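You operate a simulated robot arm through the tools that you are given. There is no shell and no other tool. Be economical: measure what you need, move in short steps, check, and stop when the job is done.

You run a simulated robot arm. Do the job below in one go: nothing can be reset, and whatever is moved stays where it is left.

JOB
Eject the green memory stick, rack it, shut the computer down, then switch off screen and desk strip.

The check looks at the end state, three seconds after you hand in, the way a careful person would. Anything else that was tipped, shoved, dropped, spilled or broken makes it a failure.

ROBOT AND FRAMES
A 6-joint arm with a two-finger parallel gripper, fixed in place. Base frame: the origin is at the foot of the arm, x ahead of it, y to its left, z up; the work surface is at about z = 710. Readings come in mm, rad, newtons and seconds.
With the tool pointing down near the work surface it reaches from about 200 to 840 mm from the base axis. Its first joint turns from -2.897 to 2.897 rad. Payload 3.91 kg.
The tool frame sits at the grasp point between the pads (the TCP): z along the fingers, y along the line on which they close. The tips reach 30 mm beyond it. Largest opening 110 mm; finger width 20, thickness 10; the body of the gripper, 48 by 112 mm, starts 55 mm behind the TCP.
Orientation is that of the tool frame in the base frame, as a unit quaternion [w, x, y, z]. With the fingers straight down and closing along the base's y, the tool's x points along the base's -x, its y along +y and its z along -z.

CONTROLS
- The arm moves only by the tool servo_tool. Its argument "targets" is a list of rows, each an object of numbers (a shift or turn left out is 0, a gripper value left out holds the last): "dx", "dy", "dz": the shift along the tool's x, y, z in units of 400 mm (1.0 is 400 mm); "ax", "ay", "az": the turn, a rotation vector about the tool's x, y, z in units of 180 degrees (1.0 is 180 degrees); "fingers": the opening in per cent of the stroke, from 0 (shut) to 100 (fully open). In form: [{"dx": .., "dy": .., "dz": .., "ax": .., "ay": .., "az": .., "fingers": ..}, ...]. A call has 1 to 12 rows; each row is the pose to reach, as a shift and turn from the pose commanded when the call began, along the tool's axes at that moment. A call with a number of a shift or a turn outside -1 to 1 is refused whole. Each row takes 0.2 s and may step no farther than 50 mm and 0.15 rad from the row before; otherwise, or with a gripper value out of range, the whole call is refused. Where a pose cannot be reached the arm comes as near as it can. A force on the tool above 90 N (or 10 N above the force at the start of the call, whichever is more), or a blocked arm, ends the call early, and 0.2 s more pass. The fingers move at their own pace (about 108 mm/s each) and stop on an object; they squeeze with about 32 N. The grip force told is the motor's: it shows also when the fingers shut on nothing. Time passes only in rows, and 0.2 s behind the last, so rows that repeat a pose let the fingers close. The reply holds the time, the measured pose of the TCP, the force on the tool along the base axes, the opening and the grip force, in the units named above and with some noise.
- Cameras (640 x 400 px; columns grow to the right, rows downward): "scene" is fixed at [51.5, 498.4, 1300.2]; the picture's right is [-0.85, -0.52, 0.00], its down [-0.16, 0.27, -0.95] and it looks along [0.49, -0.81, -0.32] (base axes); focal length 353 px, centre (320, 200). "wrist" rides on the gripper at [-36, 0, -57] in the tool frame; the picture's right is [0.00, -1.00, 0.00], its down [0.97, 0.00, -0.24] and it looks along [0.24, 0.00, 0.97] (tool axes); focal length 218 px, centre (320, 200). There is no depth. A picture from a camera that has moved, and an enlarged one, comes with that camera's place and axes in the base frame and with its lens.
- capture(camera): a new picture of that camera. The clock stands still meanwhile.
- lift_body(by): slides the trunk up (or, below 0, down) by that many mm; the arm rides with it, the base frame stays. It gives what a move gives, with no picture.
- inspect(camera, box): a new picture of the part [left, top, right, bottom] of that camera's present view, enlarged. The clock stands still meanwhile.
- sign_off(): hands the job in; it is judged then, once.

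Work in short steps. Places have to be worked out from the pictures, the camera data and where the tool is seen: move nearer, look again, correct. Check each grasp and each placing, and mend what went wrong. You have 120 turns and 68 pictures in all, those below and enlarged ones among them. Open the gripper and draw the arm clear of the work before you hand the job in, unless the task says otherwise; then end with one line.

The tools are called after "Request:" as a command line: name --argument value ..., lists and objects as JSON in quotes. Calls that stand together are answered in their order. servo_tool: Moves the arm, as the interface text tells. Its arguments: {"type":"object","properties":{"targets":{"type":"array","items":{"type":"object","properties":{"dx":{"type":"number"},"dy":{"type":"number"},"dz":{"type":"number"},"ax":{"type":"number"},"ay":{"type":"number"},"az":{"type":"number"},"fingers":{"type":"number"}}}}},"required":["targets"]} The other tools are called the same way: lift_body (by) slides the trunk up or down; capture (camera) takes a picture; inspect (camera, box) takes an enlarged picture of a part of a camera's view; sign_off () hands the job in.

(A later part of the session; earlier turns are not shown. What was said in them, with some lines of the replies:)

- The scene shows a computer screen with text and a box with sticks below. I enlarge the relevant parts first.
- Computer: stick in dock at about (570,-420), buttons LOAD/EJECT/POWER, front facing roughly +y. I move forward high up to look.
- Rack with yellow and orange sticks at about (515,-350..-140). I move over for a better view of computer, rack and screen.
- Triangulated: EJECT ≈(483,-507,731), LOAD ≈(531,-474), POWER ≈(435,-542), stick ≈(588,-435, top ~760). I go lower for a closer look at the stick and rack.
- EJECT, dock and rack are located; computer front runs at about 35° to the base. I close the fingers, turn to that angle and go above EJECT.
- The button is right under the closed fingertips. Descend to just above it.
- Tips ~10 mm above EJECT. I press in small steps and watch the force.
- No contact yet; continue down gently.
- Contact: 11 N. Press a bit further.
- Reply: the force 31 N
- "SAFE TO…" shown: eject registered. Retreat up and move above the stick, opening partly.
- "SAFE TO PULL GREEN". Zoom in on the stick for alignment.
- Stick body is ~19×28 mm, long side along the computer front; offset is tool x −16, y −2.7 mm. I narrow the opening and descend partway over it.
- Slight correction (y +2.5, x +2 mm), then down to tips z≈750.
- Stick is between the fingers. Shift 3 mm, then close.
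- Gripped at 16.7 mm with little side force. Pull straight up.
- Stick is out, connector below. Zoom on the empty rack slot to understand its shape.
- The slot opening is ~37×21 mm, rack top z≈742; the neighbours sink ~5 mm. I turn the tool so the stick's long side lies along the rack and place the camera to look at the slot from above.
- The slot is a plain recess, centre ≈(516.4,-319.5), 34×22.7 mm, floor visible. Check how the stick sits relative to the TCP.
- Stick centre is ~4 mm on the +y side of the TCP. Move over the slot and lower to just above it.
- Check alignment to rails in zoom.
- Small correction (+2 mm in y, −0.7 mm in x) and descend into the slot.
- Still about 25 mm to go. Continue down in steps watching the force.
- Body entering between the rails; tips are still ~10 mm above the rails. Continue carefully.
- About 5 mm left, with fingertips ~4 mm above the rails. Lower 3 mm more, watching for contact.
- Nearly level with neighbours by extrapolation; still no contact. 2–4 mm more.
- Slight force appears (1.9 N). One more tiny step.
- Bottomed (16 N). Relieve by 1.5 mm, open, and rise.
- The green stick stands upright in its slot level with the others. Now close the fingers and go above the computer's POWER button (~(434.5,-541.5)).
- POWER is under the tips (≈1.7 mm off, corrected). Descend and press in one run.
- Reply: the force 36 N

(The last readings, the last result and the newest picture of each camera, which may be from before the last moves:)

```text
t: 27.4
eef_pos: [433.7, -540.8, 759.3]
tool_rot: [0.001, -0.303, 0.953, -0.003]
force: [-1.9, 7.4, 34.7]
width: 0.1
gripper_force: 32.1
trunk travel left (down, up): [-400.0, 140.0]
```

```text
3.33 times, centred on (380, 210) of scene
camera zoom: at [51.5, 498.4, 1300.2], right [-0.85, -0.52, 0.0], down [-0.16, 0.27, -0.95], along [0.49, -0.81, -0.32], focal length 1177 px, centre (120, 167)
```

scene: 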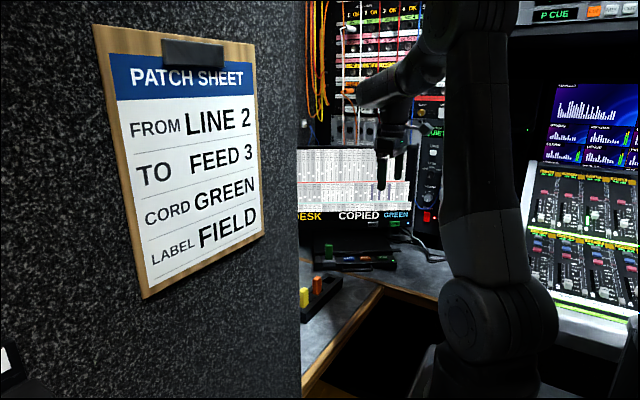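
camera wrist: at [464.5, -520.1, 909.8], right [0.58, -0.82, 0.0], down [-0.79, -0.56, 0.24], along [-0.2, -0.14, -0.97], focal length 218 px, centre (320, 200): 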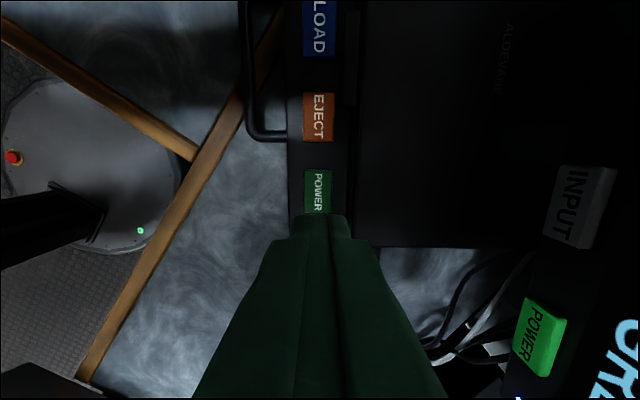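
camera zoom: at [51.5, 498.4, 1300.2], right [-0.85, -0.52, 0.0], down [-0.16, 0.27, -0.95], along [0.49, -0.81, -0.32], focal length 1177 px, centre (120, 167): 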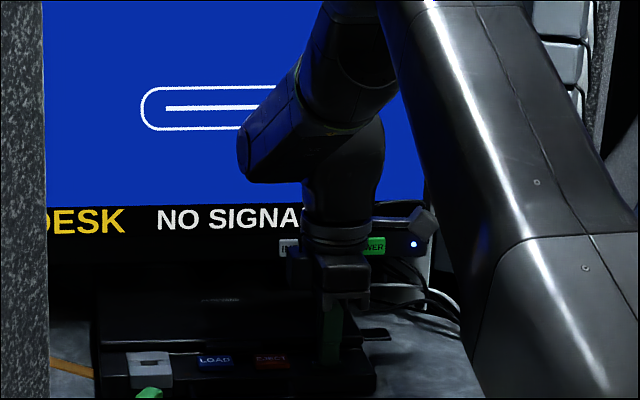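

"NO SIGNAL": the computer went off. Raise, and tilt the tool 60° toward the screen so I can view and press its POWER button.

Request:
servo_tool --targets '[{"dz": -0.08}, {"dz": -0.17}, {"dz": -0.23}, {"dz": -0.23, "ax": 0.0476}, {"dz": -0.23, "ax": 0.0952}, {"dz": -0.23, "ax": 0.1428}, {"dz": -0.23, "ax": 0.1904}, {"dz": -0.23, "ax": 0.238}, {"dz": -0.23, "ax": 0.2856}, {"dz": -0.23, "ax": 0.333}, {"dz": -0.23, "ax": 0.333}]'

Request:
capture --camera "wrist"

Request:
capture --camera "scene"

```text
t: 29.8
eef_pos: [435.2, -540.9, 844.5]
tool_rot: [0.151, -0.262, 0.825, -0.477]
force: [0.0, 0.2, 0.6]
width: 0.2
gripper_force: 31.7
out of reach, approached as far as the arm can: row 8
trunk travel left (down, up): [-400.0, 140.0]
```

```text
23 pictures are left
camera wrist: at [434.6, -479.4, 874.0], right [0.29, -0.41, 0.87], down [-0.91, -0.39, 0.12], along [0.29, -0.83, -0.49], focal length 218 px, centre (320, 200)
```

wrist: 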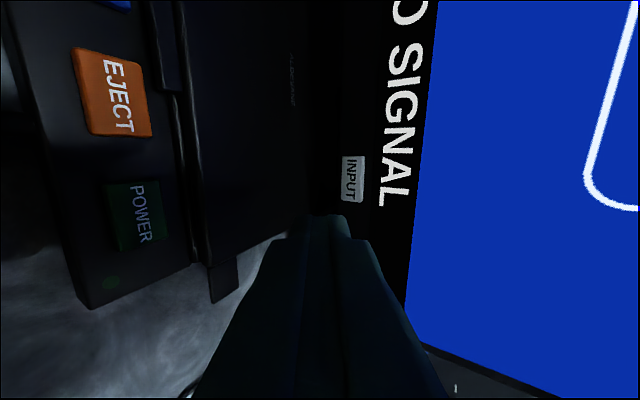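

```text
22 pictures are left
```

scene: 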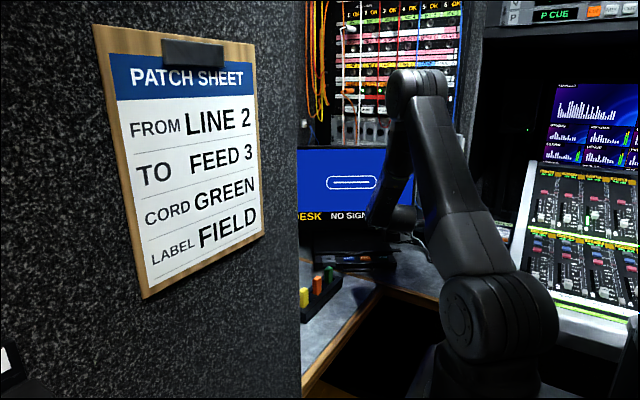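

Computer LED is dark. The screen POWER button should be at ≈(447,-687,803); I approach to a spot beside it where the wrist camera can see it.

Request:
servo_tool --targets '[{"dx": 0.065, "dy": -0.003, "dz": 0.038}, {"dx": 0.13, "dy": -0.006, "dz": 0.076}, {"dx": 0.195, "dy": -0.009, "dz": 0.114}, {"dx": 0.2613, "dy": -0.0116, "dz": 0.1523}]'

Request:
capture --camera "wrist"

```text
t: 30.8
eef_pos: [380.2, -647.1, 819.0]
tool_rot: [0.151, -0.262, 0.826, -0.475]
force: [-0.4, -0.3, 0.1]
width: 0.0
gripper_force: 31.6
trunk travel left (down, up): [-400.0, 140.0]
```

```text
21 pictures are left
camera wrist: at [379.5, -585.2, 847.9], right [0.29, -0.41, 0.87], down [-0.91, -0.39, 0.12], along [0.29, -0.82, -0.49], focal length 218 px, centre (320, 200)
```

wrist: 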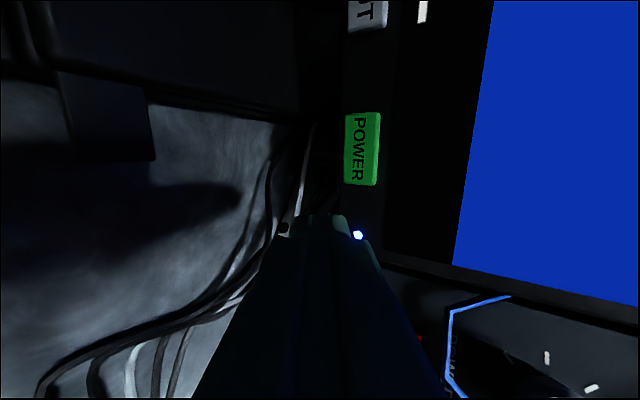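

POWER is at tool offset x −34 mm and straight ahead along the screen normal. Align (tip edge leads, so 8 mm lower) and come within ~20 mm.

Request:
servo_tool --targets '[{"dx": -0.086, "dy": 0.0172, "dz": 0.01}, {"dx": -0.086, "dy": -0.0128, "dz": 0.062}, {"dx": -0.086, "dy": -0.0128, "dz": 0.062}]'

Request:
capture --camera "wrist"

Request:
inspect --camera "scene" --box '[350, 190, 450, 270]'

```text
t: 31.6
eef_pos: [421.7, -646.2, 809.5]
tool_rot: [0.151, -0.262, 0.826, -0.476]
force: [1.1, -0.7, 0.1]
width: 0.1
gripper_force: 31.8
trunk travel left (down, up): [-400.0, 140.0]
```

```text
20 pictures are left
camera wrist: at [422.2, -584.9, 839.9], right [0.29, -0.41, 0.87], down [-0.91, -0.39, 0.12], along [0.29, -0.82, -0.49], focal length 218 px, centre (320, 200)
```

wrist: 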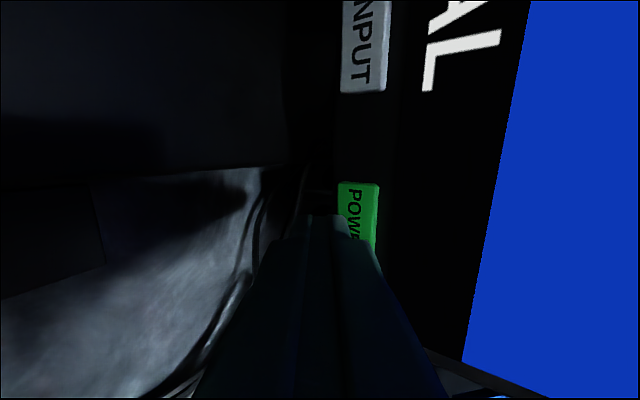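

```text
5.00 times, centred on (400, 230) of scene
camera zoom: at [51.5, 498.4, 1300.2], right [-0.85, -0.52, 0.0], down [-0.16, 0.27, -0.95], along [0.49, -0.81, -0.32], focal length 1766 px, centre (-80, 50)
```

zoom: 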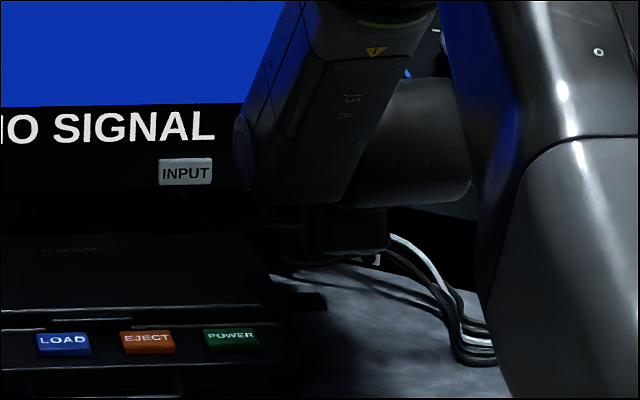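

Aligned. Advance along the screen normal to near contact (~18 mm), checking force.

Request:
servo_tool --targets '[{"dy": -0.0125, "dz": 0.02165}, {"dy": -0.02, "dz": 0.0346}, {"dy": -0.0225, "dz": 0.039}]'

```text
t: 32.4
eef_pos: [432.6, -662.7, 810.5]
tool_rot: [0.151, -0.262, 0.826, -0.476]
force: [0.5, 0.3, -0.4]
width: 0.2
gripper_force: 31.9
trunk travel left (down, up): [-400.0, 140.0]
```

No contact yet; 2 mm steps.

Request:
servo_tool --targets '[{"dy": -0.0025, "dz": 0.0043}, {"dy": -0.005, "dz": 0.0087}, {"dy": -0.005, "dz": 0.0087}]'

```text
t: 33.2
eef_pos: [435.3, -664.5, 811.3]
tool_rot: [0.151, -0.262, 0.826, -0.476]
force: [-4.6, 6.3, 0.0]
width: 0.2
gripper_force: 31.6
trunk travel left (down, up): [-400.0, 140.0]
```

Contact (~8 N along the normal). Press 2 mm further and look.

Request:
servo_tool --targets '[{"dy": -0.00125, "dz": 0.0022}, {"dy": -0.0025, "dz": 0.0043}]'

Request:
inspect --camera "scene" --box '[290, 140, 450, 250]'

```text
t: 33.8
eef_pos: [434.1, -665.1, 811.6]
tool_rot: [0.151, -0.262, 0.826, -0.476]
force: [-11.1, 16.0, -1.1]
width: 0.0
gripper_force: 32.3
trunk travel left (down, up): [-400.0, 140.0]
```

```text
3.64 times, centred on (370, 195) of scene
camera zoom: at [51.5, 498.4, 1300.2], right [-0.85, -0.52, 0.0], down [-0.16, 0.27, -0.95], along [0.49, -0.81, -0.32], focal length 1284 px, centre (138, 218)
```

zoom: 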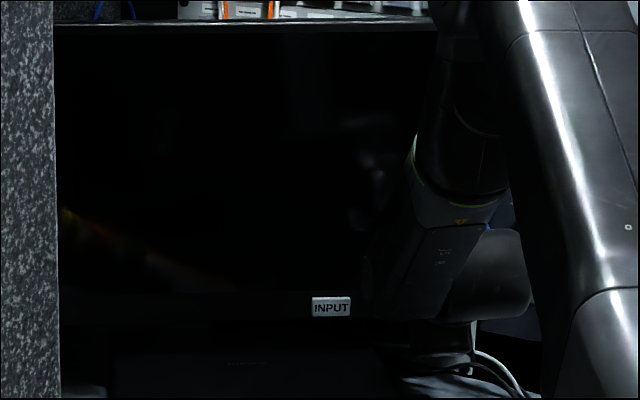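

Screen is off. Back away along the normal, then turn to look toward the wall panel with the red rocker at ≈(277,-720,863).

Request:
servo_tool --targets '[{"dy": 0.05, "dz": -0.0866}, {"dy": 0.1, "dz": -0.1732}, {"dx": 0.0284, "dy": 0.0881, "dz": -0.2316, "ay": 0.034, "az": 0.0196}, {"dx": 0.0568, "dy": 0.0762, "dz": -0.29, "ay": 0.0679, "az": 0.0392}, {"dx": 0.0852, "dy": 0.0643, "dz": -0.3484, "ay": 0.1019, "az": 0.0588}, {"dx": 0.1136, "dy": 0.0524, "dz": -0.4068, "ay": 0.1358, "az": 0.0784}, {"dx": 0.142, "dy": 0.0405, "dz": -0.4652, "ay": 0.1698, "az": 0.098}, {"dx": 0.142, "dy": 0.0405, "dz": -0.4652, "ay": 0.1698, "az": 0.098}]'

Request:
capture --camera "wrist"

```text
t: 35.6
eef_pos: [292.5, -559.8, 889.9]
tool_rot: [-0.002, 0.0, 0.866, -0.499]
force: [-0.5, -0.3, 0.4]
width: 0.0
gripper_force: 32.0
trunk travel left (down, up): [-400.0, 140.0]
```

```text
17 pictures are left
camera wrist: at [326.5, -510.8, 919.1], right [0.0, -0.5, 0.87], down [-0.97, 0.21, 0.12], along [-0.24, -0.84, -0.49], focal length 218 px, centre (320, 200)
```

wrist: 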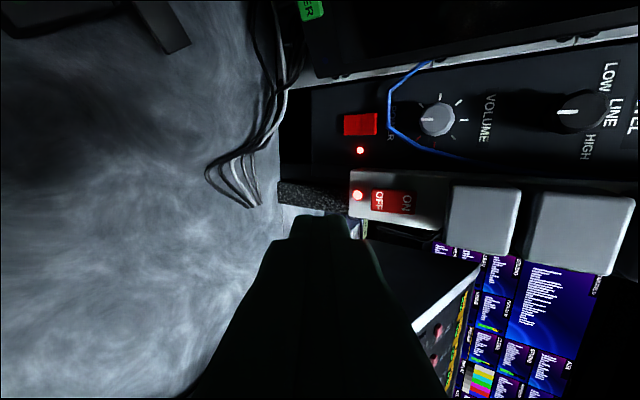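

This is a vertical power strip with plugs and a lit ON/OFF rocker. Enlarge it to confirm and locate the OFF half.

Request:
inspect --camera "wrist" --box '[270, 100, 470, 260]'

```text
2.50 times, centred on (370, 180) of wrist
camera zoom: at [326.5, -510.8, 919.1], right [0.0, -0.5, 0.87], down [-0.97, 0.21, 0.12], along [-0.24, -0.84, -0.49], focal length 546 px, centre (195, 250)
```

zoom: 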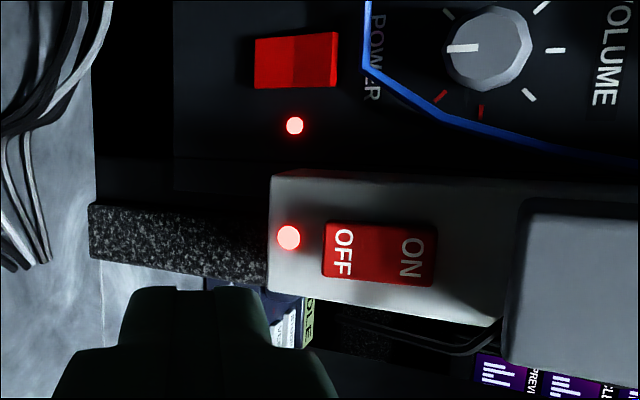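

Rocker's OFF half is at ≈(277,-715,866), face towards +y. Approach to ~25 mm in front, with the tip edge aimed at OFF.

Request:
servo_tool --targets '[{"dx": 0.012, "dy": -0.028, "dz": 0.08}, {"dx": 0.024, "dy": -0.056, "dz": 0.16}, {"dx": 0.036, "dy": -0.0838, "dz": 0.24}, {"dx": 0.036, "dy": -0.0838, "dz": 0.24}]'

Request:
inspect --camera "wrist" --box '[240, 120, 440, 280]'

Request:
inspect --camera "scene" --box '[380, 150, 500, 250]'

```text
t: 36.6
eef_pos: [278.1, -663.5, 870.1]
tool_rot: [0.001, 0.0, 0.866, -0.5]
force: [0.6, -0.1, -0.3]
width: 0.0
gripper_force: 31.5
trunk travel left (down, up): [-400.0, 140.0]
```

```text
2.50 times, centred on (340, 200) of wrist
camera zoom: at [313.2, -613.6, 899.4], right [0.0, -0.5, 0.87], down [-0.97, 0.21, 0.12], along [-0.24, -0.84, -0.49], focal length 546 px, centre (270, 200)
```

zoom: 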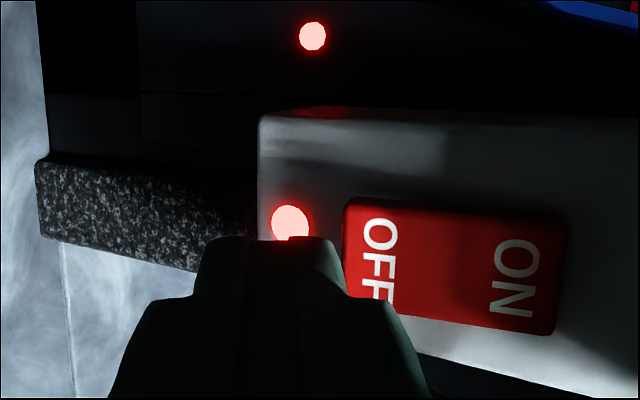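

```text
4.00 times, centred on (440, 200) of scene
camera zoom: at [51.5, 498.4, 1300.2], right [-0.85, -0.52, 0.0], down [-0.16, 0.27, -0.95], along [0.49, -0.81, -0.32], focal length 1413 px, centre (-160, 200)
```

zoom: 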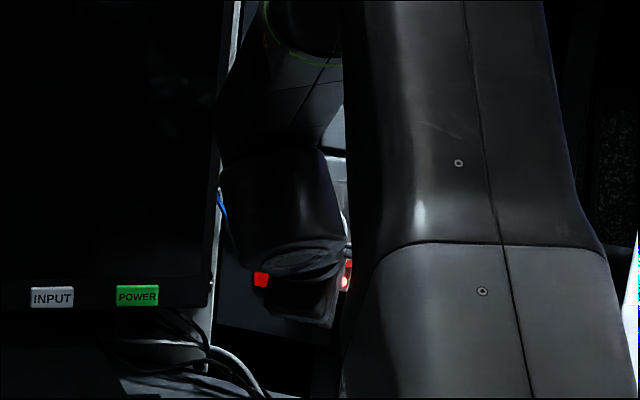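

Geometry checks: contact expected ~20 mm ahead just below the middle of OFF. Advance 15 mm first.

Request:
servo_tool --targets '[{"dx": 0.005, "dy": -0.01, "dz": 0.0173}, {"dx": 0.005, "dy": -0.0188, "dz": 0.0325}, {"dx": 0.005, "dy": -0.0188, "dz": 0.0325}]'

```text
t: 37.4
eef_pos: [276.2, -676.7, 871.7]
tool_rot: [0.0, 0.0, 0.867, -0.499]
force: [0.5, 0.5, -0.3]
width: 0.3
gripper_force: 32.7
trunk travel left (down, up): [-400.0, 140.0]
```

Free so far; 2 mm steps.

Request:
servo_tool --targets '[{"dy": -0.0025, "dz": 0.0043}, {"dy": -0.005, "dz": 0.0087}, {"dy": -0.005, "dz": 0.0087}]'

```text
t: 38.2
eef_pos: [275.6, -679.5, 871.8]
tool_rot: [0.0, 0.0, 0.866, -0.5]
force: [0.0, 1.8, 0.4]
width: 0.1
gripper_force: 32.4
trunk travel left (down, up): [-400.0, 140.0]
```

Beginning of contact. Press on by 3 mm.

Request:
servo_tool --targets '[{"dy": -0.0025, "dz": 0.0043}, {"dy": -0.00375, "dz": 0.0065}, {"dy": -0.00375, "dz": 0.0065}]'

Request:
inspect --camera "wrist" --box '[240, 120, 440, 280]'

```text
t: 39.0
eef_pos: [275.3, -683.1, 869.3]
tool_rot: [0.0, 0.001, 0.866, -0.499]
force: [-0.5, -0.6, 0.2]
width: 0.0
gripper_force: 31.8
trunk travel left (down, up): [-400.0, 140.0]
```

```text
2.50 times, centred on (340, 200) of wrist
camera zoom: at [311.4, -633.5, 899.8], right [0.0, -0.5, 0.87], down [-0.97, 0.21, 0.12], along [-0.24, -0.84, -0.49], focal length 546 px, centre (270, 200)
```

zoom: 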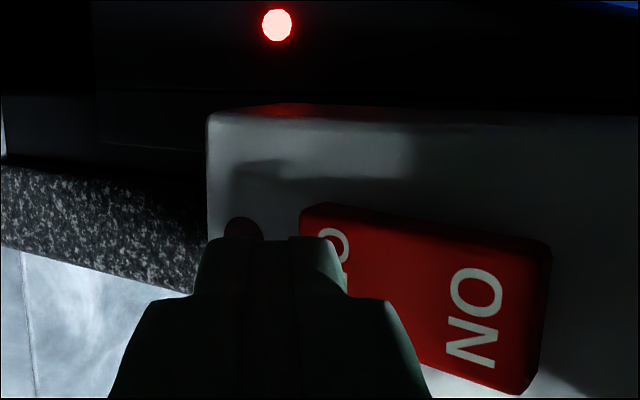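

The rocker flipped, its lamp is out. Withdraw straight back, open the fingers, and check everything.

Request:
servo_tool --targets '[{"dy": 0.05, "dz": -0.0866}, {"dy": 0.1, "dz": -0.1732}, {"dy": 0.15, "dz": -0.2598}, {"dy": 0.2, "dz": -0.3464, "fingers": 60}, {"dy": 0.12, "dz": -0.4, "fingers": 60}, {"dy": 0.03, "dz": -0.45, "fingers": 60}]'

Request:
capture --camera "wrist"

Request:
capture --camera "scene"

```text
t: 40.4
eef_pos: [272.9, -519.4, 951.9]
tool_rot: [0.0, 0.001, 0.866, -0.501]
force: [-0.1, -0.1, 0.1]
width: 65.8
gripper_force: 0.2
trunk travel left (down, up): [-400.0, 140.0]
```

```text
12 pictures are left
camera wrist: at [308.1, -468.5, 980.3], right [0.0, -0.5, 0.87], down [-0.97, 0.21, 0.12], along [-0.24, -0.84, -0.49], focal length 218 px, centre (320, 200)
```

wrist: 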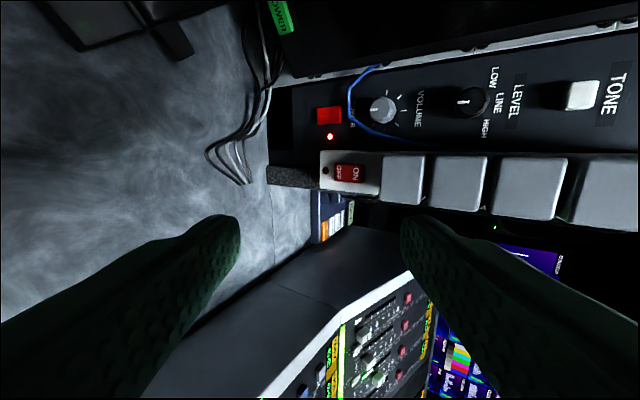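

```text
11 pictures are left
```

scene: 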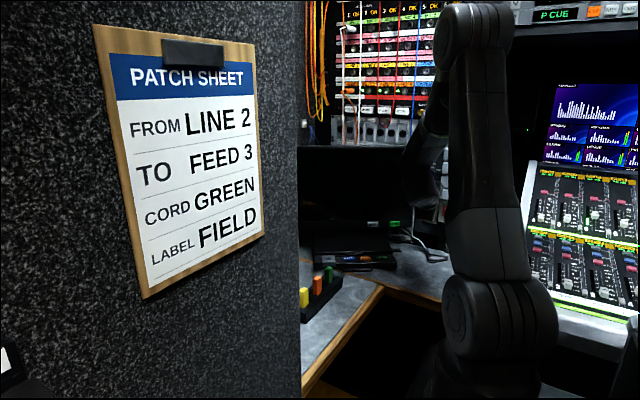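

Strip and screen are dark and everything else looks undisturbed. Final zoom on the rack and computer.

Request:
inspect --camera "scene" --box '[298, 215, 410, 320]'

```text
3.81 times, centred on (354, 268) of scene
camera zoom: at [51.5, 498.4, 1300.2], right [-0.85, -0.52, 0.0], down [-0.16, 0.27, -0.95], along [0.49, -0.81, -0.32], focal length 1346 px, centre (190, -57)
```

zoom: 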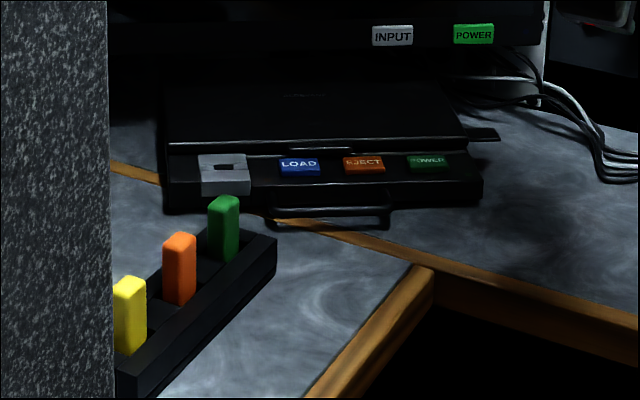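

The stick is racked, the computer, screen and strip are off, and the arm is clear with the gripper open. I hand the job in.

Request:
sign_off

```text
The job is handed in.
```

The green stick was ejected and racked, the computer was shut down, and the screen and desk strip are switched off.
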